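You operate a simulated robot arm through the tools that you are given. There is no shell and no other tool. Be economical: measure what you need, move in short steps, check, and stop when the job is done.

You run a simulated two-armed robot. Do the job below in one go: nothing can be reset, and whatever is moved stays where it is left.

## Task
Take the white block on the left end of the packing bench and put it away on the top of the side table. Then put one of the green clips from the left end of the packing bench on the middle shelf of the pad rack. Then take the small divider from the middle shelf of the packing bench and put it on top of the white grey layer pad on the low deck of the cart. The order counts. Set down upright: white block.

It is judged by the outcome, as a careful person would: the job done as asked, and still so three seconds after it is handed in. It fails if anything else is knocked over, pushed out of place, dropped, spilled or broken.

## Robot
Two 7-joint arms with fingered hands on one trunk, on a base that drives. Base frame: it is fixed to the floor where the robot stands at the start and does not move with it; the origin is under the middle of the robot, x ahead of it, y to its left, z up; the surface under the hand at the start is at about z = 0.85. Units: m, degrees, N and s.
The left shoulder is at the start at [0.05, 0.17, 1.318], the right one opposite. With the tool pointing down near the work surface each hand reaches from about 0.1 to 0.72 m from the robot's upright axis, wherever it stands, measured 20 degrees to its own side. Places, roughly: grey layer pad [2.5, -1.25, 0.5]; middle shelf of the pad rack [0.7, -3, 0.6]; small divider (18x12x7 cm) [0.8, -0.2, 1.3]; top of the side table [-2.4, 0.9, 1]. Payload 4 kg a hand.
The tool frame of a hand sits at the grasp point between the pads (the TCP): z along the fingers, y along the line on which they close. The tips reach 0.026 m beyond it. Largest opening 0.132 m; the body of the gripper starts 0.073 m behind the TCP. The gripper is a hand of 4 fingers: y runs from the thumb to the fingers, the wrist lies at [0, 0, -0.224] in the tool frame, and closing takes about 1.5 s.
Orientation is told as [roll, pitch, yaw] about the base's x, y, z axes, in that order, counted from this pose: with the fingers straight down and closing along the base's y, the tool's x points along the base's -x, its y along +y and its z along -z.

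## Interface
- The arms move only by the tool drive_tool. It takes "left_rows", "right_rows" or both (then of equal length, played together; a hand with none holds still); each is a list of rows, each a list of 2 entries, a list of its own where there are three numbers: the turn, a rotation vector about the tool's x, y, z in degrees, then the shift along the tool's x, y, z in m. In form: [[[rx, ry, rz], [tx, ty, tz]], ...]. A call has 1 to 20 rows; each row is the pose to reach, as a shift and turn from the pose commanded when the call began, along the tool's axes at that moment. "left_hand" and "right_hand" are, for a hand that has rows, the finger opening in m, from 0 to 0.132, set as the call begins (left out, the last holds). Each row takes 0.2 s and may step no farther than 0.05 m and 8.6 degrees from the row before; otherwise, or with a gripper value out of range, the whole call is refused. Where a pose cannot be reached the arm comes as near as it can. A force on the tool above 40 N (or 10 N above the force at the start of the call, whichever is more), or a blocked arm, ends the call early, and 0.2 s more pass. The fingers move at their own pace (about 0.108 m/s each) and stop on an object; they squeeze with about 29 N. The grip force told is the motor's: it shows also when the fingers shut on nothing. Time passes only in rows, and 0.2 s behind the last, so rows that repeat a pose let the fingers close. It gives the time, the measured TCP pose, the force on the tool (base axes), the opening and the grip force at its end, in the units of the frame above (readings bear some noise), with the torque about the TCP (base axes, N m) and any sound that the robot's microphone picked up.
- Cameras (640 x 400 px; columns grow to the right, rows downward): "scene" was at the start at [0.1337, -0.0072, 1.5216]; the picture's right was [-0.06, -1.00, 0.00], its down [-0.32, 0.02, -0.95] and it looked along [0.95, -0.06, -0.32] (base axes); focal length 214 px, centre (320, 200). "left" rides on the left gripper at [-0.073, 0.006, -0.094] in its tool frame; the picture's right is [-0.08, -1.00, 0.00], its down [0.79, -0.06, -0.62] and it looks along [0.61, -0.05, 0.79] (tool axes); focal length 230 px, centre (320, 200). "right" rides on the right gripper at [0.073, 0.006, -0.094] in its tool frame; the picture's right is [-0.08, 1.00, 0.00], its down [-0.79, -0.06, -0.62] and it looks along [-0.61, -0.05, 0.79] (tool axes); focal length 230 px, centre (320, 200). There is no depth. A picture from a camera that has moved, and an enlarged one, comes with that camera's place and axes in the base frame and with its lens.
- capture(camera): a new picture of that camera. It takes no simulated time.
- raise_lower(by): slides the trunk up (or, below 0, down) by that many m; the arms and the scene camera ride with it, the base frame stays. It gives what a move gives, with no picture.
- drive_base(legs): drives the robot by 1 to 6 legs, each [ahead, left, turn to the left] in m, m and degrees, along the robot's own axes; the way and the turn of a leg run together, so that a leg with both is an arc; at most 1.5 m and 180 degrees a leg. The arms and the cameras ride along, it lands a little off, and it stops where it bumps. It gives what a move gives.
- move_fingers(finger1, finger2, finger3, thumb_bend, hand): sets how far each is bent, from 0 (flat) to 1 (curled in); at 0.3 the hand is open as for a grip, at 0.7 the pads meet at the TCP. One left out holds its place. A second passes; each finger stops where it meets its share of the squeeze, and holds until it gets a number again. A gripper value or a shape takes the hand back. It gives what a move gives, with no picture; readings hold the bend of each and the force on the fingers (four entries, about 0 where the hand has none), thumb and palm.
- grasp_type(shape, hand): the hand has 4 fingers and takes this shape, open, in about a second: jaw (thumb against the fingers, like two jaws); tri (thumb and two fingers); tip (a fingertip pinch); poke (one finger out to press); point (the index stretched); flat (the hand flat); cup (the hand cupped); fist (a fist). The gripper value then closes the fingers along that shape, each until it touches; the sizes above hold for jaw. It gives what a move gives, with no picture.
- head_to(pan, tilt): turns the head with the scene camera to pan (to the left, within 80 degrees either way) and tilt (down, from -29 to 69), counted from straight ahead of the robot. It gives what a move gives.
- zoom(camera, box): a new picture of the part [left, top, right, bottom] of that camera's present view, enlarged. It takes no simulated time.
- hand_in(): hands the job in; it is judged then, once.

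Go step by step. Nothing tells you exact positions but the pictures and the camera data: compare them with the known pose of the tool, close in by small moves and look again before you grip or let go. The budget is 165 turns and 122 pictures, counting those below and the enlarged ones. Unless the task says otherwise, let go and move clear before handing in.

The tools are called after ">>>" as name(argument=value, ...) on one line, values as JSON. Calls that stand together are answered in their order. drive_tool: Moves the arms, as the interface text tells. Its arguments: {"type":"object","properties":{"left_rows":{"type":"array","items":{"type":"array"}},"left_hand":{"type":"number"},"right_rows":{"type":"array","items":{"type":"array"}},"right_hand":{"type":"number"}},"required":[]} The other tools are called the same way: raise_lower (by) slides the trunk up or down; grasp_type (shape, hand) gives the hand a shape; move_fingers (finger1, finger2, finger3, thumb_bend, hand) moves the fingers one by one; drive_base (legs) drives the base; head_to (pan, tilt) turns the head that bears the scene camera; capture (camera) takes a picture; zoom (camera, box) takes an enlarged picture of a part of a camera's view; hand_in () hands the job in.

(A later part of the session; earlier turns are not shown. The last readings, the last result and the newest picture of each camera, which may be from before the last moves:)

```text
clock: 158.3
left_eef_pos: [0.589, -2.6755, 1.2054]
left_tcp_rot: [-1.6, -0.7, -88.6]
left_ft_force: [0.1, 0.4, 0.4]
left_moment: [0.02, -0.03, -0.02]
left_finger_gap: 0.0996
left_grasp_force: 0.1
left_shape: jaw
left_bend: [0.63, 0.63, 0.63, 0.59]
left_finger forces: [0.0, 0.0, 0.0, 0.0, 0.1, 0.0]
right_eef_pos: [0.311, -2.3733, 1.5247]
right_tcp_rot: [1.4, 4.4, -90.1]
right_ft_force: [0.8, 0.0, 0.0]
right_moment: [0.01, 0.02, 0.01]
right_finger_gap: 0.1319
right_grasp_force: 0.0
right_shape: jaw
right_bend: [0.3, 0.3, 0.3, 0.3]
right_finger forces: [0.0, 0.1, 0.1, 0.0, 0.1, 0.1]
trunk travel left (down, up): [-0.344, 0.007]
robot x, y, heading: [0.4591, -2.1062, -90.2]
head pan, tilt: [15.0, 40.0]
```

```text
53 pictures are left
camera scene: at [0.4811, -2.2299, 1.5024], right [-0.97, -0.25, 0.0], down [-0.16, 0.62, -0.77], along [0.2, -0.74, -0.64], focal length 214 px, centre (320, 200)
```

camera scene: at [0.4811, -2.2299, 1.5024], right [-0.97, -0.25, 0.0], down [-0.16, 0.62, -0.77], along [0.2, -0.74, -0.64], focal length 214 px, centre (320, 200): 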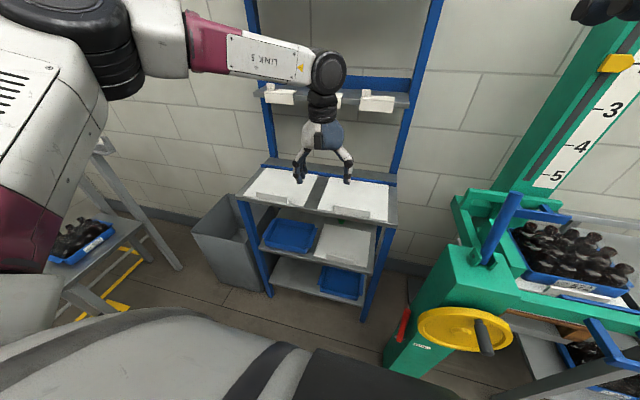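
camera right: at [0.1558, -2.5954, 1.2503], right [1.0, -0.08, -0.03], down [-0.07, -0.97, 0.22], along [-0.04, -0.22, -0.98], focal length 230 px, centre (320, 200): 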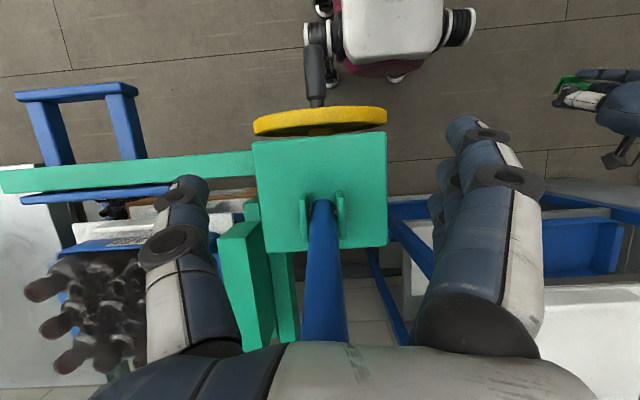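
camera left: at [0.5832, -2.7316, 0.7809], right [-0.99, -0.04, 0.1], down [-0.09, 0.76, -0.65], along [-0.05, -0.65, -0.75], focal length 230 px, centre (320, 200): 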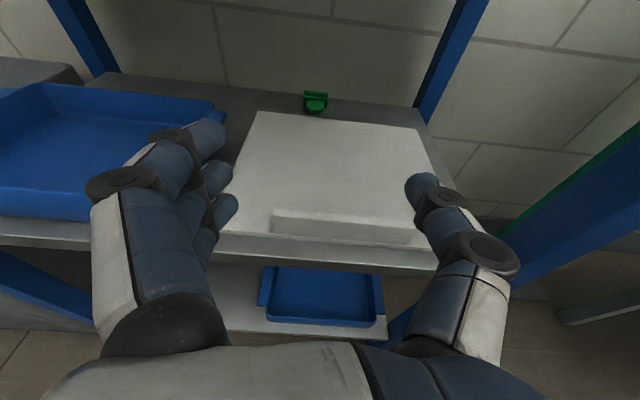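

Everything on the rack is in place. I'll tuck the left hand and drive back to the bench.

>>> drive_tool(left_rows=[[[0, 0, 0], [0.04, 0, -0.02]], [[0, 0, 0], [0.08, 0, -0.04]], [[0, 0, 0], [0.12, 0.01, -0.06]], [[0, 0, 0], [0.16, 0.02, -0.08]], [[0, 0, 0], [0.2, 0.04, -0.1]], [[0, 0, 0], [0.24, 0.06, -0.11]], [[0, 0, 0], [0.24, 0.06, -0.11]]])

>>> drive_base(legs=[[0, -1.05, 0], [-1.4, 0, 0], [-0.68, 0, 0], [0, 0, 90]])

>>> head_to(pan=0, tilt=20)

>>> capture(camera="scene")

```text
clock: 159.9
left_eef_pos: [0.6418, -2.4337, 1.3097]
left_tcp_rot: [-1.4, -0.6, -88.5]
left_ft_force: [0.1, -0.3, 0.2]
left_moment: [0.04, 0.0, 0.0]
left_finger_gap: 0.0999
left_grasp_force: 0.0
left_shape: jaw
left_bend: [0.63, 0.63, 0.63, 0.59]
left_finger forces: [0.0, 0.0, 0.0, 0.1, 0.1, 0.1]
right_eef_pos: [0.3112, -2.3756, 1.5255]
right_tcp_rot: [1.4, 4.6, -90.2]
right_ft_force: [-0.5, -0.7, 0.3]
right_moment: [0.03, 0.0, 0.0]
right_finger_gap: 0.1317
right_grasp_force: 0.0
right_shape: jaw
right_bend: [0.3, 0.3, 0.3, 0.3]
right_finger forces: [0.0, 0.0, 0.1, 0.0, 0.1, 0.0]
trunk travel left (down, up): [-0.344, 0.007]
robot x, y, heading: [0.4619, -2.1072, -90.1]
head pan, tilt: [15.0, 40.0]
```

```text
clock: 183.3
left_eef_pos: [-0.2453, 0.1705, 1.3103]
left_tcp_rot: [-1.4, -0.8, 0.8]
left_ft_force: [-0.1, 0.8, 0.3]
left_moment: [0.03, -0.01, 0.03]
left_finger_gap: 0.0999
left_grasp_force: 0.0
left_shape: jaw
left_bend: [0.63, 0.63, 0.63, 0.59]
left_finger forces: [0.0, 0.0, 0.0, 0.1, 0.0, 0.1]
right_eef_pos: [-0.3087, -0.1597, 1.5255]
right_tcp_rot: [1.2, 4.4, -0.7]
right_ft_force: [0.8, 1.0, 0.6]
right_moment: [0.05, -0.01, 0.0]
right_finger_gap: 0.132
right_grasp_force: 0.1
right_shape: jaw
right_bend: [0.3, 0.3, 0.3, 0.3]
right_finger forces: [0.0, 0.0, 0.0, 0.0, 0.0, 0.0]
trunk travel left (down, up): [-0.344, 0.007]
robot x, y, heading: [-0.571, -0.0125, -0.4]
head pan, tilt: [15.0, 40.0]
```

```text
clock: 184.1
left_eef_pos: [-0.2445, 0.1692, 1.3099]
left_tcp_rot: [-1.3, -0.8, 0.8]
left_ft_force: [-0.5, -0.6, 0.5]
left_moment: [-0.02, -0.03, -0.02]
left_finger_gap: 0.0997
left_grasp_force: 0.0
left_shape: jaw
left_bend: [0.63, 0.63, 0.63, 0.59]
left_finger forces: [0.1, 0.0, 0.0, 0.0, 0.0, 0.0]
right_eef_pos: [-0.3091, -0.161, 1.5251]
right_tcp_rot: [1.2, 4.5, -0.7]
right_ft_force: [0.2, 1.2, 1.2]
right_moment: [0.0, -0.03, 0.02]
right_finger_gap: 0.132
right_grasp_force: 0.0
right_shape: jaw
right_bend: [0.3, 0.3, 0.3, 0.3]
right_finger forces: [0.0, 0.0, 0.1, 0.0, 0.1, 0.1]
trunk travel left (down, up): [-0.344, 0.007]
robot x, y, heading: [-0.5772, -0.0149, -0.7]
head pan, tilt: [0.0, 20.0]
```

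```text
52 pictures are left
camera scene: at [-0.4409, -0.0155, 1.5338], right [-0.01, -1.0, 0.0], down [-0.34, 0.0, -0.94], along [0.94, -0.01, -0.34], focal length 214 px, centre (320, 200)
```

scene: 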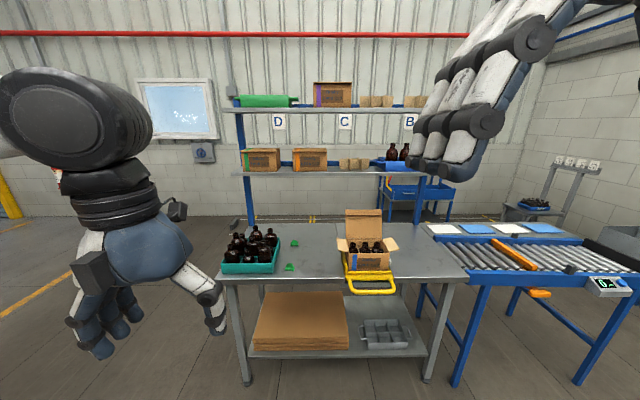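

>>> drive_base(legs=[[0.4, 0.02, 0.7]])

>>> zoom(camera="scene", box=[300, 100, 460, 200])

```text
clock: 186.6
left_eef_pos: [0.1396, 0.1918, 1.309]
left_tcp_rot: [-1.4, -0.8, 1.7]
left_ft_force: [0.5, 0.1, 0.4]
left_moment: [0.01, 0.0, 0.02]
left_finger_gap: 0.0998
left_grasp_force: 0.0
left_shape: jaw
left_bend: [0.63, 0.63, 0.63, 0.59]
left_finger forces: [0.0, 0.1, 0.0, 0.0, 0.0, 0.0]
right_eef_pos: [0.0807, -0.1405, 1.5254]
right_tcp_rot: [1.3, 4.4, 0.3]
right_ft_force: [0.5, 0.8, 0.1]
right_moment: [0.01, 0.03, 0.0]
right_finger_gap: 0.1319
right_grasp_force: 0.0
right_shape: jaw
right_bend: [0.3, 0.3, 0.3, 0.3]
right_finger forces: [0.0, 0.0, 0.0, 0.1, 0.1, 0.1]
trunk travel left (down, up): [-0.344, 0.007]
robot x, y, heading: [-0.187, 0.0038, -0.0]
head pan, tilt: [0.0, 20.0]
```

```text
4.00 times, centred on (380, 150) of scene
camera zoom: at [-0.0534, 0.0037, 1.5338], right [0.0, -1.0, 0.0], down [-0.34, 0.0, -0.94], along [0.94, 0.0, -0.34], focal length 858 px, centre (80, 400)
```

zoom: 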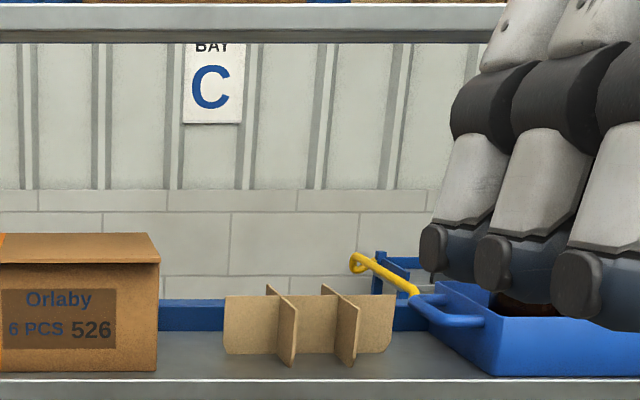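

The divider has a long panel across and two cross panels (y about -0.23 and -0.30) running front to back, on a shelf at z about 1.245. I'll drive in and bring the right hand forward, tilted, to pinch the left cross panel from the front.

>>> drive_base(legs=[[0.2, 0, 0]])

>>> drive_tool(right_rows=[[[0, -5.8, 0], [-0.043, -0.008, 0.014]], [[0, -11.6, 0], [-0.086, -0.016, 0.028]], [[0, -17.4, 0], [-0.129, -0.024, 0.042]], [[0, -23.2, 0], [-0.172, -0.032, 0.056]], [[0, -29, 0], [-0.215, -0.04, 0.07]], [[0, -34.8, 0], [-0.258, -0.048, 0.084]], [[0, -40.6, 0], [-0.301, -0.056, 0.098]], [[0, -46.4, 0], [-0.344, -0.064, 0.112]], [[0, -52.2, 0], [-0.387, -0.072, 0.126]], [[0, -58, 0], [-0.43, -0.08, 0.14]], [[0, -64, 0], [-0.473, -0.09, 0.154]], [[0, -64, 0], [-0.473, -0.09, 0.154]]], right_hand=0.1)

>>> capture(camera="right")

>>> capture(camera="scene")

```text
clock: 188.2
left_eef_pos: [0.3399, 0.1919, 1.3109]
left_tcp_rot: [-1.4, -0.8, 1.9]
left_ft_force: [-0.7, 0.3, 0.3]
left_moment: [-0.01, 0.03, -0.01]
left_finger_gap: 0.0999
left_grasp_force: 0.0
left_shape: jaw
left_bend: [0.63, 0.63, 0.63, 0.59]
left_finger forces: [0.0, 0.0, 0.0, 0.1, 0.0, 0.1]
right_eef_pos: [0.2817, -0.1399, 1.5261]
right_tcp_rot: [1.3, 4.5, 0.3]
right_ft_force: [0.2, 0.3, 0.1]
right_moment: [0.0, 0.01, -0.04]
right_finger_gap: 0.1319
right_grasp_force: 0.0
right_shape: jaw
right_bend: [0.3, 0.3, 0.3, 0.3]
right_finger forces: [0.0, 0.1, 0.0, 0.0, 0.0, 0.0]
trunk travel left (down, up): [-0.344, 0.007]
robot x, y, heading: [0.0099, 0.0064, 0.3]
head pan, tilt: [0.0, 20.0]
```

```text
clock: 190.8
left_eef_pos: [0.3389, 0.1921, 1.3097]
left_tcp_rot: [-1.3, -0.9, 1.8]
left_ft_force: [0.1, -0.7, 0.7]
left_moment: [0.01, -0.04, -0.02]
left_finger_gap: 0.0997
left_grasp_force: 0.0
left_shape: jaw
left_bend: [0.63, 0.63, 0.63, 0.59]
left_finger forces: [0.0, 0.1, 0.1, 0.0, 0.0, 0.0]
right_eef_pos: [0.7389, -0.2253, 1.3365]
right_tcp_rot: [2.5, -59.7, -2.0]
right_ft_force: [0.2, 0.4, 0.4]
right_moment: [-0.01, 0.0, 0.03]
right_finger_gap: 0.1002
right_grasp_force: 0.0
right_shape: jaw
right_bend: [0.63, 0.63, 0.63, 0.59]
right_finger forces: [0.0, 0.0, 0.1, 0.0, 0.0, 0.0]
trunk travel left (down, up): [-0.344, 0.007]
robot x, y, heading: [0.0145, 0.0082, 0.1]
head pan, tilt: [0.0, 20.0]
```

```text
50 pictures are left
camera right: at [0.6201, -0.219, 1.32], right [0.04, 1.0, 0.09], down [-0.14, -0.08, 0.99], along [0.99, -0.05, 0.13], focal length 230 px, centre (320, 200)
```

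right: 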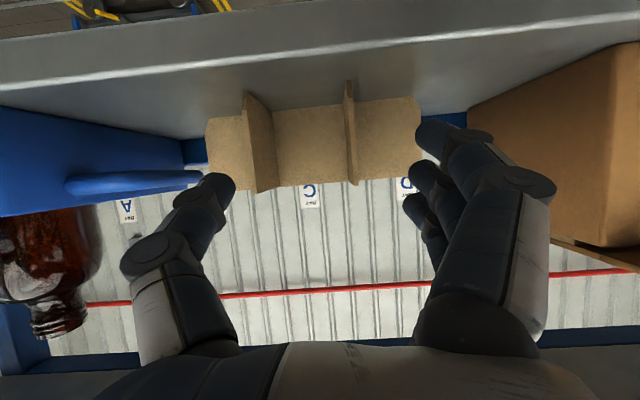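

```text
49 pictures are left
camera scene: at [0.1456, 0.0034, 1.534], right [0.0, -1.0, 0.0], down [-0.34, 0.0, -0.94], along [0.94, 0.0, -0.34], focal length 214 px, centre (320, 200)
```

scene: 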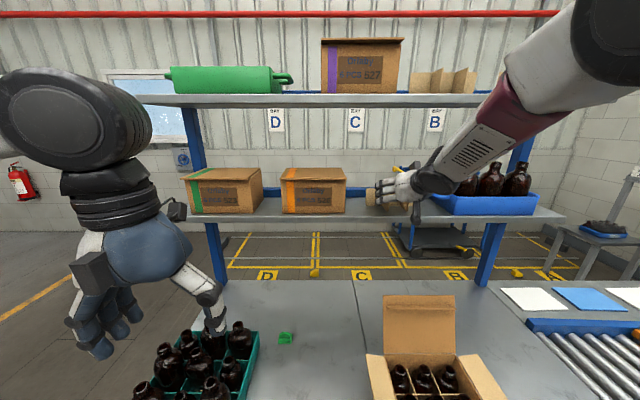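

From the panel width, the divider is nearer than I thought: long panel at x about 0.826, left cross panel at y about -0.206, shelf at z about 1.269. I'll narrow the opening, align and go part of the way.

>>> drive_tool(right_rows=[[[0, 0, 0], [0, 0.019, 0]], [[0, 0, 0], [0, 0.019, 0]], [[0, 0, 0], [0, 0.019, 0]], [[0, 0, 0], [-0.004, 0.019, 0.01]], [[0, 0, 0], [-0.008, 0.019, 0.02]], [[0, 0, 0], [-0.01, 0.019, 0.03]], [[0, 0, 0], [-0.01, 0.019, 0.03]]], right_hand=0.07)

>>> capture(camera="right")

>>> zoom(camera="scene", box=[340, 150, 460, 225])

```text
clock: 192.4
left_eef_pos: [0.3394, 0.1915, 1.3103]
left_tcp_rot: [-1.4, -0.8, 1.8]
left_ft_force: [-0.6, -0.6, 0.3]
left_moment: [0.01, 0.01, 0.0]
left_finger_gap: 0.1
left_grasp_force: 0.1
left_shape: jaw
left_bend: [0.63, 0.63, 0.63, 0.59]
left_finger forces: [0.0, 0.1, 0.1, 0.1, 0.0, 0.1]
right_eef_pos: [0.7713, -0.2048, 1.3284]
right_tcp_rot: [2.4, -59.6, -1.8]
right_ft_force: [0.1, 0.5, -0.7]
right_moment: [-0.02, 0.0, 0.02]
right_finger_gap: 0.0706
right_grasp_force: 0.0
right_shape: jaw
right_bend: [0.72, 0.72, 0.72, 0.7]
right_finger forces: [0.0, 0.1, 0.0, 0.0, 0.0, 0.1]
trunk travel left (down, up): [-0.344, 0.007]
robot x, y, heading: [0.0132, 0.0054, 0.3]
head pan, tilt: [0.0, 20.0]
```

```text
48 pictures are left
camera right: at [0.653, -0.1986, 1.3139], right [0.04, 1.0, 0.09], down [-0.14, -0.08, 0.99], along [0.99, -0.05, 0.13], focal length 230 px, centre (320, 200)
```

right: 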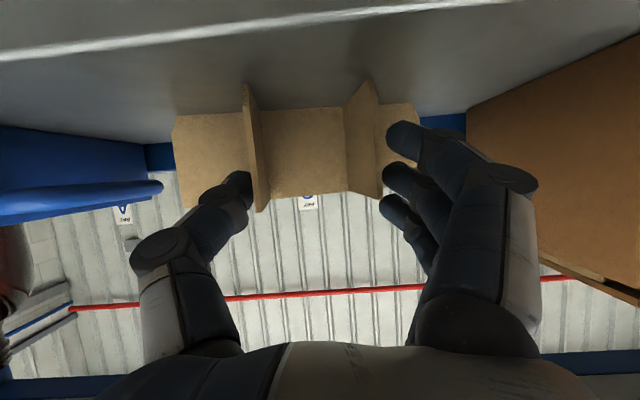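

```text
5.33 times, centred on (400, 188) of scene
camera zoom: at [0.1469, 0.0042, 1.5339], right [0.0, -1.0, 0.0], down [-0.34, 0.0, -0.94], along [0.94, 0.0, -0.34], focal length 1144 px, centre (-107, 267)
```

zoom: 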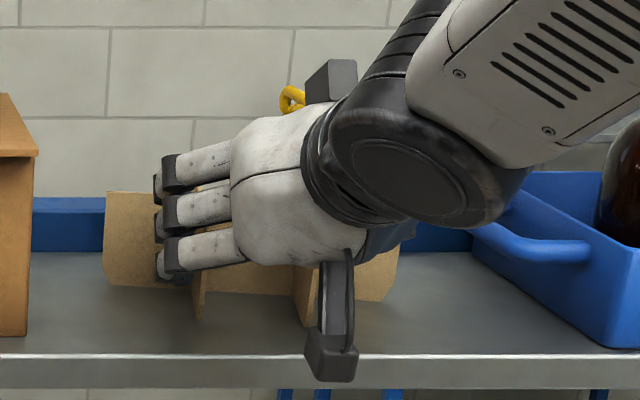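

The cross panels are at y -0.182 and -0.243, so the hand is centred between them. I'll grip both panels from outside: back off, open fully and look again.

>>> drive_tool(right_rows=[[[0, 0, 0], [0, 0, -0.02]], [[0, 0, 0], [0, 0, -0.04]], [[0, 0, 0], [0, -0.007, -0.04]]])

>>> drive_tool(right_rows=[[[0, 0, 0], [0, 0, 0]], [[0, 0, 0], [0, 0, 0]], [[0, 0, 0], [0, 0, 0]], [[0, 0, 0], [0, 0, 0]]], right_hand=0.132)

>>> drive_tool(right_rows=[[[0, 0, 0], [0.0, 0, 0.02]], [[0, 0, 0], [0, 0, 0.04]], [[0, 0, 0], [-0.002, 0, 0.05]], [[0, 0, 0], [-0.002, 0, 0.05]]])

>>> capture(camera="right")

>>> zoom(camera="scene", box=[340, 150, 460, 225])

```text
clock: 193.2
left_eef_pos: [0.3398, 0.1938, 1.3087]
left_tcp_rot: [-1.4, -0.8, 1.8]
left_ft_force: [-0.2, 0.0, -0.2]
left_moment: [-0.04, 0.01, 0.02]
left_finger_gap: 0.0997
left_grasp_force: 0.1
left_shape: jaw
left_bend: [0.63, 0.63, 0.63, 0.59]
left_finger forces: [0.1, 0.1, 0.0, 0.0, 0.0, 0.1]
right_eef_pos: [0.7368, -0.2139, 1.3481]
right_tcp_rot: [2.4, -59.5, -2.0]
right_ft_force: [-0.1, 0.0, 0.4]
right_moment: [0.05, -0.01, -0.01]
right_finger_gap: 0.0706
right_grasp_force: 0.0
right_shape: jaw
right_bend: [0.72, 0.72, 0.72, 0.7]
right_finger forces: [0.0, 0.1, 0.0, 0.0, 0.1, 0.0]
trunk travel left (down, up): [-0.344, 0.007]
robot x, y, heading: [0.014, 0.006, 0.1]
head pan, tilt: [0.0, 20.0]
```

```text
clock: 194.2
left_eef_pos: [0.3395, 0.1923, 1.3091]
left_tcp_rot: [-1.5, -0.8, 1.8]
left_ft_force: [0.8, 0.4, -0.4]
left_moment: [-0.02, -0.03, -0.01]
left_finger_gap: 0.1001
left_grasp_force: 0.1
left_shape: jaw
left_bend: [0.63, 0.63, 0.63, 0.59]
left_finger forces: [0.1, 0.0, 0.1, 0.0, 0.0, 0.1]
right_eef_pos: [0.7373, -0.2132, 1.3495]
right_tcp_rot: [2.5, -59.6, -2.0]
right_ft_force: [0.0, -0.2, 0.5]
right_moment: [-0.04, 0.01, -0.01]
right_finger_gap: 0.1318
right_grasp_force: 0.1
right_shape: jaw
right_bend: [0.3, 0.3, 0.3, 0.3]
right_finger forces: [0.0, 0.0, 0.0, 0.1, 0.0, 0.0]
trunk travel left (down, up): [-0.344, 0.007]
robot x, y, heading: [0.0106, 0.006, -0.1]
head pan, tilt: [0.0, 20.0]
```

```text
clock: 195.2
left_eef_pos: [0.3387, 0.1926, 1.3099]
left_tcp_rot: [-1.4, -0.7, 1.8]
left_ft_force: [0.0, 0.6, -0.3]
left_moment: [-0.01, -0.01, 0.02]
left_finger_gap: 0.0997
left_grasp_force: 0.1
left_shape: jaw
left_bend: [0.63, 0.63, 0.63, 0.59]
left_finger forces: [0.0, 0.1, 0.0, 0.1, 0.1, 0.0]
right_eef_pos: [0.7819, -0.2128, 1.3257]
right_tcp_rot: [2.5, -59.6, -2.0]
right_ft_force: [-0.8, 0.3, 0.3]
right_moment: [0.0, 0.03, 0.0]
right_finger_gap: 0.1316
right_grasp_force: 0.1
right_shape: jaw
right_bend: [0.3, 0.3, 0.3, 0.3]
right_finger forces: [0.0, 0.1, 0.0, 0.0, 0.0, 0.0]
trunk travel left (down, up): [-0.344, 0.007]
robot x, y, heading: [0.0127, 0.0067, 0.1]
head pan, tilt: [0.0, 20.0]
```

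```text
46 pictures are left
camera right: at [0.6628, -0.2053, 1.3104], right [0.04, 1.0, 0.09], down [-0.14, -0.08, 0.99], along [0.99, -0.05, 0.13], focal length 230 px, centre (320, 200)
```

right: 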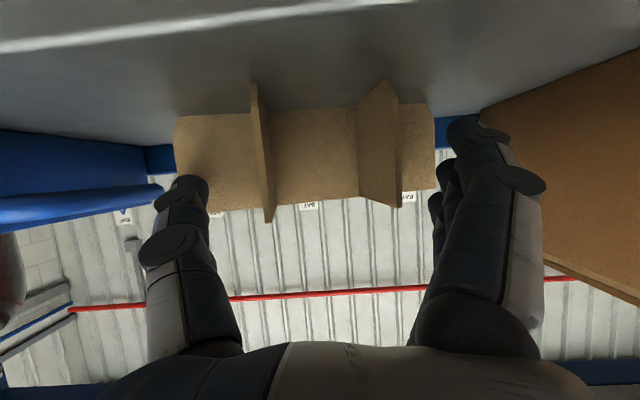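

```text
5.33 times, centred on (400, 188) of scene
camera zoom: at [0.1471, 0.0043, 1.5339], right [0.0, -1.0, 0.0], down [-0.34, 0.0, -0.94], along [0.94, 0.0, -0.34], focal length 1144 px, centre (-107, 267)
```

zoom: 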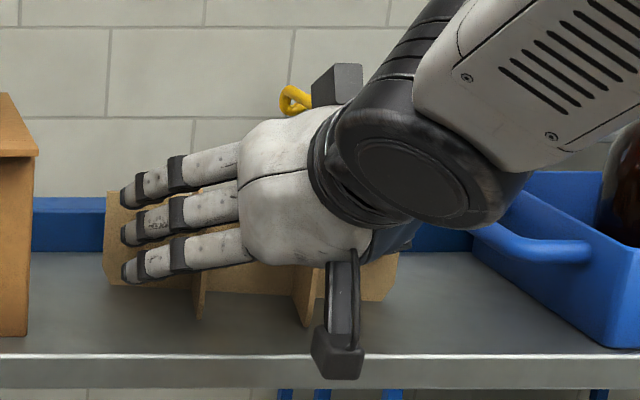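

The fingers are on the left of the panels and the thumb on the right. I'll advance 1.5 cm and close on both panels.

>>> drive_tool(right_rows=[[[0, 0, 0], [-0.002, 0, 0.008]], [[0, 0, 0], [-0.004, 0, 0.015]], [[0, 0, 0], [-0.004, 0, 0.015]]])

>>> drive_tool(right_rows=[[[0, 0, 0], [0, 0, 0]], [[0, 0, 0], [0, 0, 0]], [[0, 0, 0], [0, 0, 0]], [[0, 0, 0], [0, 0, 0]], [[0, 0, 0], [0, 0, 0]], [[0, 0, 0], [0, 0, 0]], [[0, 0, 0], [0, 0, 0]]], right_hand=0.03)

>>> capture(camera="right")

>>> zoom(camera="scene", box=[340, 150, 460, 225])

```text
clock: 196.0
left_eef_pos: [0.3392, 0.1929, 1.3104]
left_tcp_rot: [-1.3, -0.8, 1.8]
left_ft_force: [-0.6, 0.7, -0.6]
left_moment: [-0.01, 0.0, 0.02]
left_finger_gap: 0.0997
left_grasp_force: 0.0
left_shape: jaw
left_bend: [0.63, 0.63, 0.63, 0.59]
left_finger forces: [0.0, 0.1, 0.0, 0.0, 0.1, 0.0]
right_eef_pos: [0.7965, -0.2129, 1.3203]
right_tcp_rot: [2.5, -59.5, -2.1]
right_ft_force: [0.4, 0.0, 1.0]
right_moment: [0.0, 0.02, 0.01]
right_finger_gap: 0.1318
right_grasp_force: 0.0
right_shape: jaw
right_bend: [0.3, 0.3, 0.3, 0.3]
right_finger forces: [0.0, 0.1, 0.0, 0.1, 0.0, 0.1]
trunk travel left (down, up): [-0.344, 0.007]
robot x, y, heading: [0.0137, 0.0037, -0.0]
head pan, tilt: [0.0, 20.0]
```

```text
clock: 197.6
left_eef_pos: [0.3388, 0.1932, 1.3087]
left_tcp_rot: [-1.4, -0.8, 1.7]
left_ft_force: [0.0, -0.2, -0.7]
left_moment: [-0.01, 0.01, -0.01]
left_finger_gap: 0.1
left_grasp_force: 0.0
left_shape: jaw
left_bend: [0.63, 0.63, 0.63, 0.59]
left_finger forces: [0.0, 0.0, 0.0, 0.0, 0.0, 0.0]
right_eef_pos: [0.7959, -0.2129, 1.3221]
right_tcp_rot: [2.4, -59.5, -2.1]
right_ft_force: [0.4, 0.1, 1.3]
right_moment: [0.07, -0.09, -0.01]
right_finger_gap: 0.0584
right_grasp_force: 29.1
right_shape: jaw
right_bend: [0.73, 0.73, 0.73, 0.7]
right_finger forces: [9.0, 8.7, 9.7, 0.0, 26.2, 0.1]
trunk travel left (down, up): [-0.344, 0.007]
robot x, y, heading: [0.0157, 0.0063, 0.4]
head pan, tilt: [0.0, 20.0]
```

```text
44 pictures are left
camera right: at [0.6773, -0.2058, 1.3064], right [0.04, 1.0, 0.09], down [-0.14, -0.08, 0.99], along [0.99, -0.05, 0.13], focal length 230 px, centre (320, 200)
```

right: 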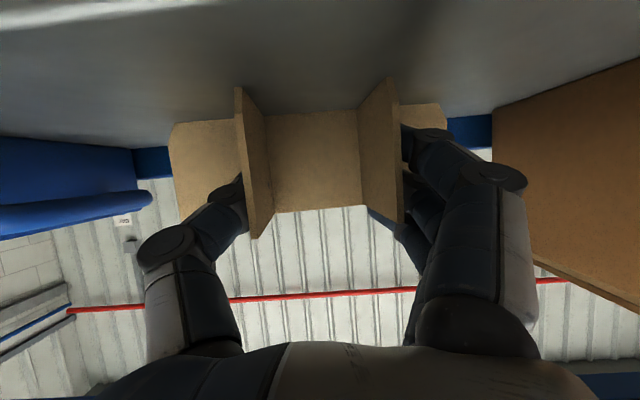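

```text
5.33 times, centred on (400, 188) of scene
camera zoom: at [0.1472, 0.0042, 1.5338], right [0.0, -1.0, 0.0], down [-0.34, 0.0, -0.94], along [0.94, 0.0, -0.34], focal length 1144 px, centre (-107, 267)
```

zoom: 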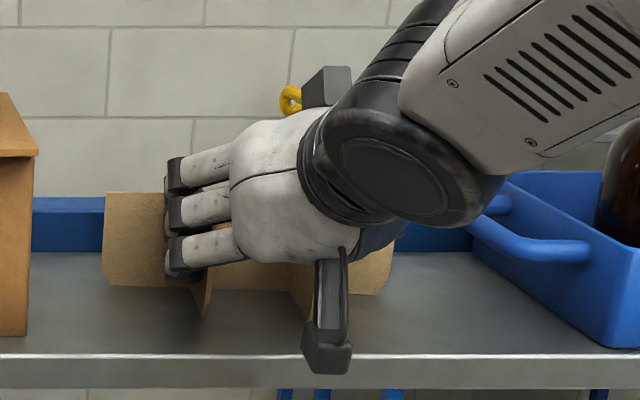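

All fingers and the thumb hold the divider. I'll lift it 6 cm and pull it back off the shelf.

>>> drive_tool(right_rows=[[[0, 0, 0], [-0.017, 0, -0.01]], [[0, 0, 0], [-0.035, 0, -0.021]], [[0, 0, 0], [-0.052, 0, -0.031]], [[0, 0, 0], [-0.032, 0, -0.066]], [[0, 0, 0], [-0.012, 0, -0.101]], [[0, 0, 0], [0.008, 0, -0.136]], [[0, 0, 0], [0.028, 0, -0.17]], [[0, 0, 0], [0.047, 0, -0.205]], [[0, 0, 0], [0.047, 0, -0.205]]])

>>> capture(camera="scene")

>>> capture(camera="right")

```text
clock: 199.6
left_eef_pos: [0.34, 0.1904, 1.3103]
left_tcp_rot: [-1.4, -0.8, 1.7]
left_ft_force: [0.8, -0.7, -0.5]
left_moment: [0.01, 0.03, 0.0]
left_finger_gap: 0.0997
left_grasp_force: 0.0
left_shape: jaw
left_bend: [0.63, 0.63, 0.63, 0.59]
left_finger forces: [0.0, 0.0, 0.0, 0.0, 0.1, 0.0]
right_eef_pos: [0.6033, -0.23, 1.3858]
right_tcp_rot: [11.6, -59.3, -10.6]
right_ft_force: [0.1, -0.7, -1.0]
right_moment: [0.05, 0.05, 0.06]
right_finger_gap: 0.058
right_grasp_force: 29.1
right_shape: jaw
right_bend: [0.73, 0.73, 0.73, 0.7]
right_finger forces: [8.8, 8.8, 8.5, 0.0, 26.4, 0.1]
right hand out of reach, approached as far as the arm can: row 8, 9
trunk travel left (down, up): [-0.344, 0.007]
robot x, y, heading: [0.0113, 0.0033, -0.1]
head pan, tilt: [0.0, 20.0]
```

```text
42 pictures are left
camera scene: at [0.1479, 0.0014, 1.5338], right [0.0, -1.0, 0.0], down [-0.34, 0.0, -0.94], along [0.94, 0.0, -0.34], focal length 214 px, centre (320, 200)
```

scene: 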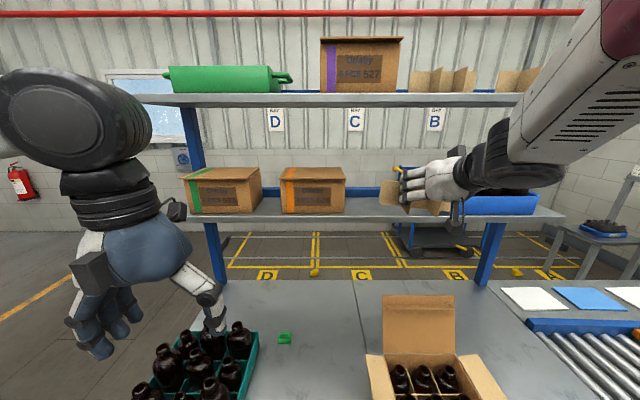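

```text
41 pictures are left
camera right: at [0.4847, -0.2204, 1.3709], right [0.05, 0.98, 0.17], down [-0.14, -0.16, 0.98], along [0.99, -0.07, 0.13], focal length 230 px, centre (320, 200)
```

right: 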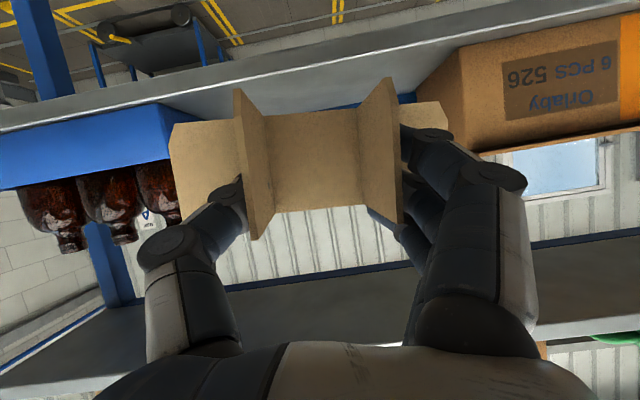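

The divider is held well. I'll back off and, keeping my heading, strafe right past the conveyor, then head toward the cart.

>>> drive_base(legs=[[-0.62, 0, 0], [0, -1.4, 0], [0, -0.68, 0]])

>>> head_to(pan=15, tilt=15)

>>> capture(camera="scene")

```text
clock: 221.1
left_eef_pos: [-0.2623, -1.8881, 1.3107]
left_tcp_rot: [-1.4, -0.8, 2.5]
left_ft_force: [-0.7, -0.6, -0.6]
left_moment: [0.01, 0.03, 0.0]
left_finger_gap: 0.0998
left_grasp_force: 0.0
left_shape: jaw
left_bend: [0.63, 0.63, 0.63, 0.59]
left_finger forces: [0.0, 0.0, 0.1, 0.0, 0.1, 0.0]
right_eef_pos: [0.0064, -2.3047, 1.3836]
right_tcp_rot: [11.2, -59.1, -9.5]
right_ft_force: [-0.3, -0.8, 0.6]
right_moment: [-0.04, 0.04, -0.01]
right_finger_gap: 0.0582
right_grasp_force: 29.3
right_shape: jaw
right_bend: [0.73, 0.73, 0.73, 0.7]
right_finger forces: [8.7, 8.8, 8.6, 0.1, 26.2, 0.1]
trunk travel left (down, up): [-0.344, 0.007]
robot x, y, heading: [-0.5889, -2.0807, 1.1]
head pan, tilt: [0.0, 20.0]
```

```text
clock: 221.9
left_eef_pos: [-0.2637, -1.8874, 1.3099]
left_tcp_rot: [-1.4, -0.8, 2.7]
left_ft_force: [-0.8, -0.2, -0.1]
left_moment: [-0.06, 0.01, 0.01]
left_finger_gap: 0.0998
left_grasp_force: 0.1
left_shape: jaw
left_bend: [0.63, 0.63, 0.63, 0.59]
left_finger forces: [0.0, 0.0, 0.0, 0.1, 0.0, 0.0]
right_eef_pos: [0.0059, -2.3061, 1.3838]
right_tcp_rot: [11.9, -59.0, -10.3]
right_ft_force: [0.3, -0.7, -1.0]
right_moment: [0.01, 0.03, 0.0]
right_finger_gap: 0.0583
right_grasp_force: 29.1
right_shape: jaw
right_bend: [0.73, 0.73, 0.73, 0.7]
right_finger forces: [8.7, 8.9, 8.5, 0.0, 26.1, 0.0]
trunk travel left (down, up): [-0.344, 0.007]
robot x, y, heading: [-0.5874, -2.0821, 0.7]
head pan, tilt: [15.0, 15.0]
```

```text
40 pictures are left
camera scene: at [-0.4559, -2.0548, 1.5419], right [0.27, -0.96, 0.0], down [-0.25, -0.07, -0.97], along [0.93, 0.26, -0.26], focal length 214 px, centre (320, 200)
```

scene: 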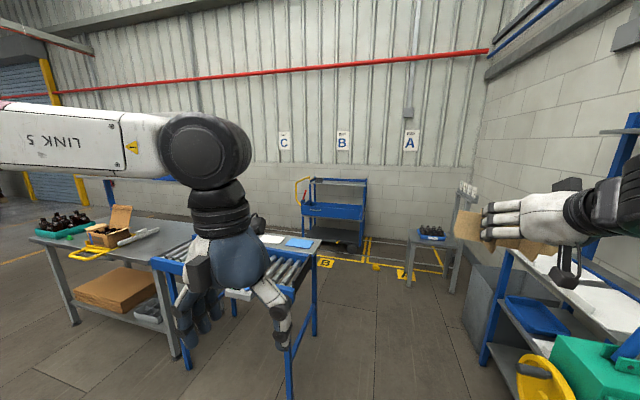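

The cart is ahead at about x 2.3, y -1.3. I'll drive along y about -2.1 past the conveyor, then strafe left in front of it.

>>> drive_base(legs=[[1.4, 0, -0.7], [0.5, 0, 0]])

>>> head_to(pan=40, tilt=20)

>>> capture(camera="scene")

```text
clock: 231.5
left_eef_pos: [1.6485, -1.8248, 1.3099]
left_tcp_rot: [-1.3, -0.8, 3.9]
left_ft_force: [0.1, 0.4, 0.5]
left_moment: [-0.01, 0.01, 0.0]
left_finger_gap: 0.0998
left_grasp_force: 0.1
left_shape: jaw
left_bend: [0.63, 0.63, 0.63, 0.59]
left_finger forces: [0.0, 0.1, 0.1, 0.0, 0.0, 0.0]
right_eef_pos: [1.9289, -2.2363, 1.384]
right_tcp_rot: [12.0, -59.0, -9.0]
right_ft_force: [0.2, -0.8, -0.3]
right_moment: [0.0, 0.0, 0.01]
right_finger_gap: 0.0581
right_grasp_force: 29.4
right_shape: jaw
right_bend: [0.73, 0.73, 0.73, 0.7]
right_finger forces: [8.8, 8.8, 8.6, 0.0, 26.3, 0.1]
trunk travel left (down, up): [-0.344, 0.007]
robot x, y, heading: [1.3321, -2.0226, 2.1]
head pan, tilt: [15.0, 15.0]
```

```text
clock: 232.4
left_eef_pos: [1.6478, -1.8257, 1.3093]
left_tcp_rot: [-1.5, -0.8, 4.0]
left_ft_force: [-0.4, -0.2, 0.0]
left_moment: [0.01, 0.01, 0.02]
left_finger_gap: 0.0999
left_grasp_force: 0.1
left_shape: jaw
left_bend: [0.63, 0.63, 0.63, 0.59]
left_finger forces: [0.1, 0.0, 0.0, 0.0, 0.0, 0.1]
right_eef_pos: [1.9279, -2.2371, 1.3841]
right_tcp_rot: [12.2, -59.0, -9.1]
right_ft_force: [-0.7, 0.0, -0.1]
right_moment: [-0.02, 0.03, -0.01]
right_finger_gap: 0.058
right_grasp_force: 28.6
right_shape: jaw
right_bend: [0.73, 0.73, 0.73, 0.7]
right_finger forces: [8.8, 8.8, 8.6, 0.1, 26.2, 0.0]
trunk travel left (down, up): [-0.344, 0.007]
robot x, y, heading: [1.3279, -2.0285, 2.2]
head pan, tilt: [40.0, 20.0]
```

```text
39 pictures are left
camera scene: at [1.439, -1.9611, 1.5339], right [0.67, -0.74, 0.0], down [-0.25, -0.23, -0.94], along [0.7, 0.63, -0.34], focal length 214 px, centre (320, 200)
```

scene: 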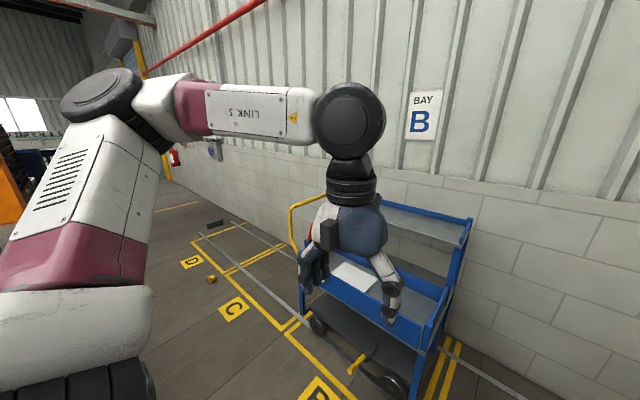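

The cart has a back shelf, a lipped deck with a white pad, and a bottom platform. I'll strafe left and get a clear view.

>>> drive_base(legs=[[0, 0.75, -2]])

>>> head_to(pan=0, tilt=35)

>>> capture(camera="scene")

```text
clock: 239.4
left_eef_pos: [1.635, -1.0884, 1.3094]
left_tcp_rot: [-1.4, -0.7, 2.3]
left_ft_force: [0.2, -0.3, 0.3]
left_moment: [-0.03, 0.0, 0.02]
left_finger_gap: 0.1001
left_grasp_force: 0.0
left_shape: jaw
left_bend: [0.63, 0.63, 0.63, 0.59]
left_finger forces: [0.0, 0.0, 0.0, 0.0, 0.1, 0.0]
right_eef_pos: [1.9035, -1.5078, 1.3841]
right_tcp_rot: [12.2, -59.0, -10.7]
right_ft_force: [0.9, -0.2, -0.4]
right_moment: [-0.01, 0.01, -0.01]
right_finger_gap: 0.0583
right_grasp_force: 28.7
right_shape: jaw
right_bend: [0.73, 0.73, 0.73, 0.7]
right_finger forces: [8.9, 8.9, 8.6, 0.0, 26.2, 0.1]
trunk travel left (down, up): [-0.344, 0.007]
robot x, y, heading: [1.3104, -1.2826, 0.8]
head pan, tilt: [40.0, 20.0]
```

```text
clock: 240.4
left_eef_pos: [1.6349, -1.088, 1.3089]
left_tcp_rot: [-1.4, -0.8, 2.3]
left_ft_force: [1.5, 0.7, -0.7]
left_moment: [0.03, 0.01, 0.03]
left_finger_gap: 0.1
left_grasp_force: 0.0
left_shape: jaw
left_bend: [0.63, 0.63, 0.63, 0.59]
left_finger forces: [0.1, 0.0, 0.0, 0.0, 0.0, 0.0]
right_eef_pos: [1.9024, -1.5094, 1.384]
right_tcp_rot: [12.3, -59.1, -10.8]
right_ft_force: [0.3, -0.1, -0.8]
right_moment: [0.02, 0.0, -0.03]
right_finger_gap: 0.058
right_grasp_force: 29.0
right_shape: jaw
right_bend: [0.73, 0.73, 0.73, 0.7]
right_finger forces: [8.8, 8.9, 8.6, 0.0, 26.1, 0.1]
trunk travel left (down, up): [-0.344, 0.007]
robot x, y, heading: [1.3097, -1.2793, 0.6]
head pan, tilt: [0.0, 35.0]
```

```text
38 pictures are left
camera scene: at [1.4393, -1.2787, 1.51], right [0.01, -1.0, 0.0], down [-0.57, -0.01, -0.82], along [0.82, 0.01, -0.57], focal length 214 px, centre (320, 200)
```

scene: 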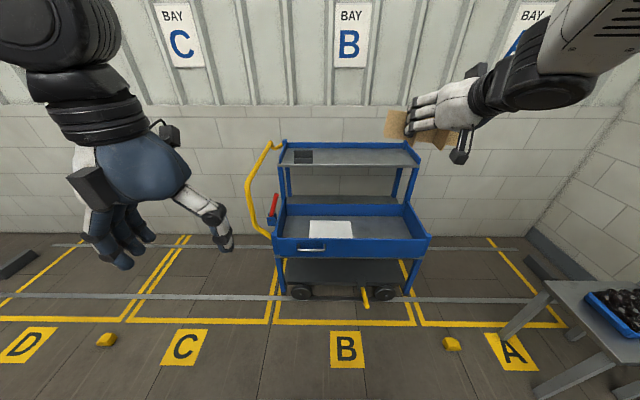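

The white pad is on the lipped deck at about [2.54, -1.35], with a narrower shelf above and behind it. I'll drive closer and shift left, then look again to gauge depths.

>>> drive_base(legs=[[0.3, 0.16, -0.6]])

>>> head_to(pan=-10, tilt=40)

>>> capture(camera="scene")

>>> capture(camera="right")

```text
clock: 242.7
left_eef_pos: [1.9384, -0.9292, 1.3105]
left_tcp_rot: [-1.5, -0.8, 2.0]
left_ft_force: [-0.1, 0.2, 0.3]
left_moment: [0.0, 0.03, -0.01]
left_finger_gap: 0.0999
left_grasp_force: 0.0
left_shape: jaw
left_bend: [0.63, 0.63, 0.63, 0.59]
left_finger forces: [0.0, 0.1, 0.0, 0.0, 0.2, 0.0]
right_eef_pos: [2.2021, -1.3519, 1.3823]
right_tcp_rot: [12.2, -59.1, -11.2]
right_ft_force: [0.1, -0.6, 0.5]
right_moment: [-0.01, 0.03, 0.03]
right_finger_gap: 0.0581
right_grasp_force: 28.5
right_shape: jaw
right_bend: [0.73, 0.73, 0.73, 0.7]
right_finger forces: [8.8, 8.7, 8.6, 0.0, 26.3, 0.0]
trunk travel left (down, up): [-0.344, 0.007]
robot x, y, heading: [1.6096, -1.1162, 0.5]
head pan, tilt: [0.0, 35.0]
```

```text
clock: 243.4
left_eef_pos: [1.9366, -0.9282, 1.31]
left_tcp_rot: [-1.4, -0.7, 1.9]
left_ft_force: [-0.4, -0.6, 0.1]
left_moment: [0.03, -0.01, 0.01]
left_finger_gap: 0.0999
left_grasp_force: 0.1
left_shape: jaw
left_bend: [0.63, 0.63, 0.63, 0.59]
left_finger forces: [0.0, 0.0, 0.0, 0.0, 0.1, 0.0]
right_eef_pos: [2.2021, -1.351, 1.3834]
right_tcp_rot: [12.4, -59.0, -11.3]
right_ft_force: [-0.2, -0.3, -0.3]
right_moment: [0.02, 0.03, 0.0]
right_finger_gap: 0.0582
right_grasp_force: 29.8
right_shape: jaw
right_bend: [0.73, 0.73, 0.73, 0.7]
right_finger forces: [8.8, 8.8, 8.6, 0.1, 26.2, 0.0]
trunk travel left (down, up): [-0.344, 0.007]
robot x, y, heading: [1.6089, -1.1192, 0.2]
head pan, tilt: [-10.0, 40.0]
```

```text
37 pictures are left
camera scene: at [1.736, -1.1325, 1.5025], right [-0.17, -0.99, 0.0], down [-0.63, 0.11, -0.77], along [0.76, -0.13, -0.64], focal length 214 px, centre (320, 200)
```

scene: 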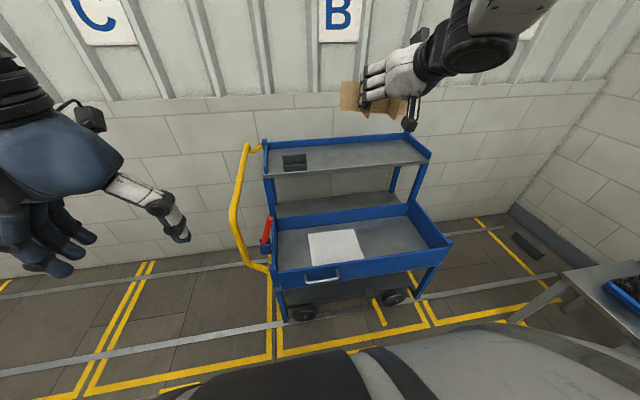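

```text
36 pictures are left
camera right: at [2.0834, -1.3413, 1.3696], right [0.05, 0.98, 0.18], down [-0.14, -0.17, 0.98], along [0.99, -0.07, 0.13], focal length 230 px, centre (320, 200)
```

right: 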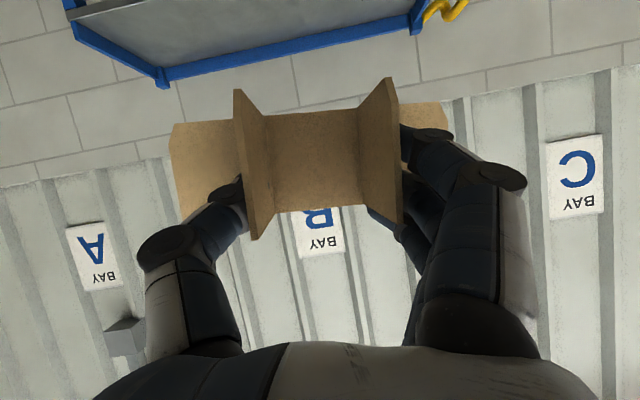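

The shelf above is set back to about x 2.7, so the pad (x about 2.4 to 2.6) is open from above. I'll level the divider, then lower the trunk.

>>> drive_tool(right_rows=[[[1.3, 0, -2.2], [-0.01, 0, 0.02]], [[2.58, 0, -4.5], [-0.02, 0, 0.04]], [[2.58, 0, -4.5], [-0.02, 0, 0.04]]])

>>> raise_lower(by=-0.2)

>>> capture(camera="scene")

>>> capture(camera="right")

```text
clock: 244.2
left_eef_pos: [1.9373, -0.9297, 1.3112]
left_tcp_rot: [-1.5, -0.9, 1.9]
left_ft_force: [0.0, -0.5, 0.4]
left_moment: [0.04, 0.02, -0.03]
left_finger_gap: 0.0997
left_grasp_force: 0.1
left_shape: jaw
left_bend: [0.63, 0.63, 0.63, 0.59]
left_finger forces: [0.0, 0.1, 0.0, 0.0, 0.1, 0.1]
right_eef_pos: [2.2473, -1.3508, 1.3816]
right_tcp_rot: [2.0, -59.6, -2.3]
right_ft_force: [0.2, -0.2, -1.1]
right_moment: [0.01, 0.01, 0.02]
right_finger_gap: 0.0581
right_grasp_force: 29.5
right_shape: jaw
right_bend: [0.73, 0.73, 0.73, 0.7]
right_finger forces: [8.7, 8.8, 8.6, 0.0, 26.2, 0.0]
trunk travel left (down, up): [-0.344, 0.007]
robot x, y, heading: [1.6107, -1.1171, -0.0]
head pan, tilt: [-10.0, 40.0]
```

```text
clock: 246.4
left_eef_pos: [1.9362, -0.928, 1.1113]
left_tcp_rot: [-1.3, -1.0, 1.9]
left_ft_force: [0.7, 1.0, -0.2]
left_moment: [0.01, -0.01, 0.0]
left_finger_gap: 0.0997
left_grasp_force: 0.1
left_shape: jaw
left_bend: [0.63, 0.63, 0.63, 0.59]
left_finger forces: [0.1, 0.0, 0.0, 0.1, 0.0, 0.0]
right_eef_pos: [2.2841, -1.3679, 1.0985]
right_tcp_rot: [7.9, -51.1, -8.9]
right_ft_force: [-0.7, 1.0, 0.0]
right_moment: [0.01, 0.03, -0.01]
right_finger_gap: 0.0582
right_grasp_force: 29.3
right_shape: jaw
right_bend: [0.73, 0.73, 0.73, 0.7]
right_finger forces: [8.8, 8.8, 8.6, 0.1, 26.1, 0.1]
trunk travel left (down, up): [-0.144, 0.207]
robot x, y, heading: [1.6113, -1.1118, 0.1]
head pan, tilt: [-10.0, 40.0]
```

```text
35 pictures are left
camera scene: at [1.8156, -1.1259, 1.2949], right [-0.1, -1.0, 0.0], down [-0.67, 0.07, -0.74], along [0.73, -0.07, -0.67], focal length 214 px, centre (320, 200)
```

scene: 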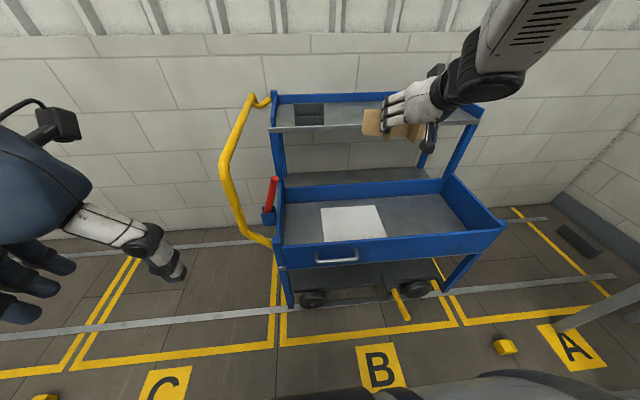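

```text
34 pictures are left
camera right: at [2.1654, -1.3551, 1.1016], right [0.09, 0.98, 0.15], down [0.0, -0.15, 0.99], along [1.0, -0.09, -0.02], focal length 230 px, centre (320, 200)
```

right: 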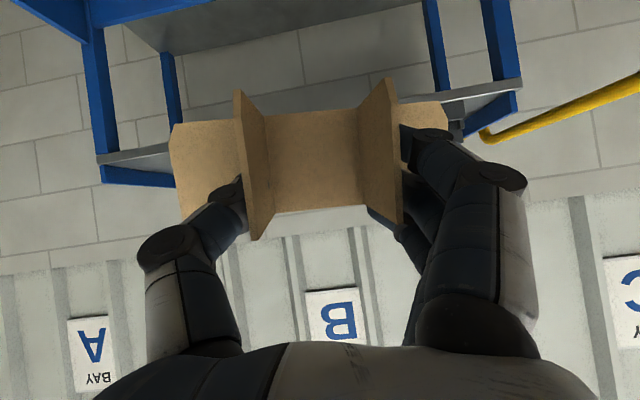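

The divider is still firmly held, though the hand tilted a little during the lowering. I'll correct the tilt and bring it over the pad at about z 0.90.

>>> drive_tool(right_rows=[[[0, -1.6, -0.9], [0.02, 0.0055, 0.0405]], [[0.1, -3.2, -1.8], [0.04, 0.011, 0.081]], [[0.2, -4.8, -2.7], [0.06, 0.0165, 0.1215]], [[0.2, -6.6, -3.7], [0.08, 0.022, 0.162]], [[0.25, -8.3, -4.7], [0.101, 0.028, 0.203]], [[0.25, -8.3, -4.7], [0.101, 0.028, 0.203]]])

>>> capture(camera="scene")

>>> capture(camera="right")

```text
clock: 248.0
left_eef_pos: [1.9383, -0.9298, 1.1096]
left_tcp_rot: [-1.3, -0.8, 1.9]
left_ft_force: [0.0, -0.7, -0.4]
left_moment: [-0.01, 0.0, 0.02]
left_finger_gap: 0.0998
left_grasp_force: 0.0
left_shape: jaw
left_bend: [0.63, 0.63, 0.63, 0.59]
left_finger forces: [0.0, 0.0, 0.1, 0.1, 0.1, 0.0]
right_eef_pos: [2.3846, -1.3597, 0.8964]
right_tcp_rot: [-1.4, -59.8, -1.4]
right_ft_force: [0.2, -0.1, -0.3]
right_moment: [0.02, 0.03, -0.02]
right_finger_gap: 0.0576
right_grasp_force: 29.0
right_shape: jaw
right_bend: [0.73, 0.73, 0.73, 0.7]
right_finger forces: [8.6, 8.8, 8.4, 0.0, 25.9, 0.0]
trunk travel left (down, up): [-0.144, 0.207]
robot x, y, heading: [1.6146, -1.1169, 0.1]
head pan, tilt: [-10.0, 40.0]
stopped in row 6 (right hand): the arm was blocked; the commanded pose is now the measured one
```

```text
33 pictures are left
camera scene: at [1.818, -1.1327, 1.2979], right [-0.17, -0.99, 0.0], down [-0.63, 0.11, -0.77], along [0.75, -0.13, -0.64], focal length 214 px, centre (320, 200)
```

scene: 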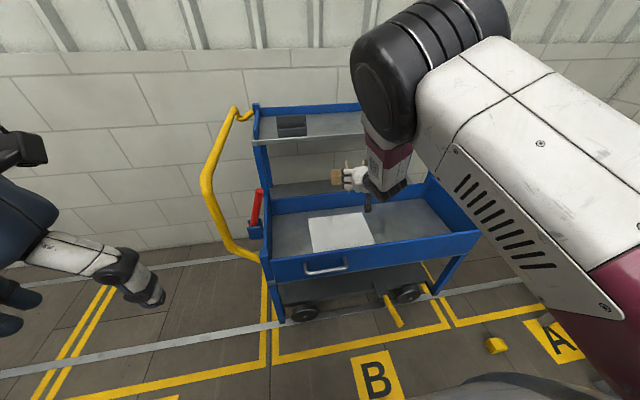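

```text
32 pictures are left
camera right: at [2.266, -1.3476, 0.8803], right [0.08, 0.99, 0.06], down [-0.14, -0.04, 0.99], along [0.99, -0.09, 0.14], focal length 230 px, centre (320, 200)
```

right: 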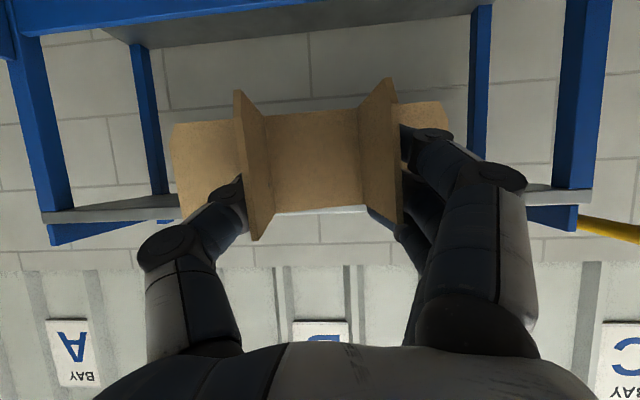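

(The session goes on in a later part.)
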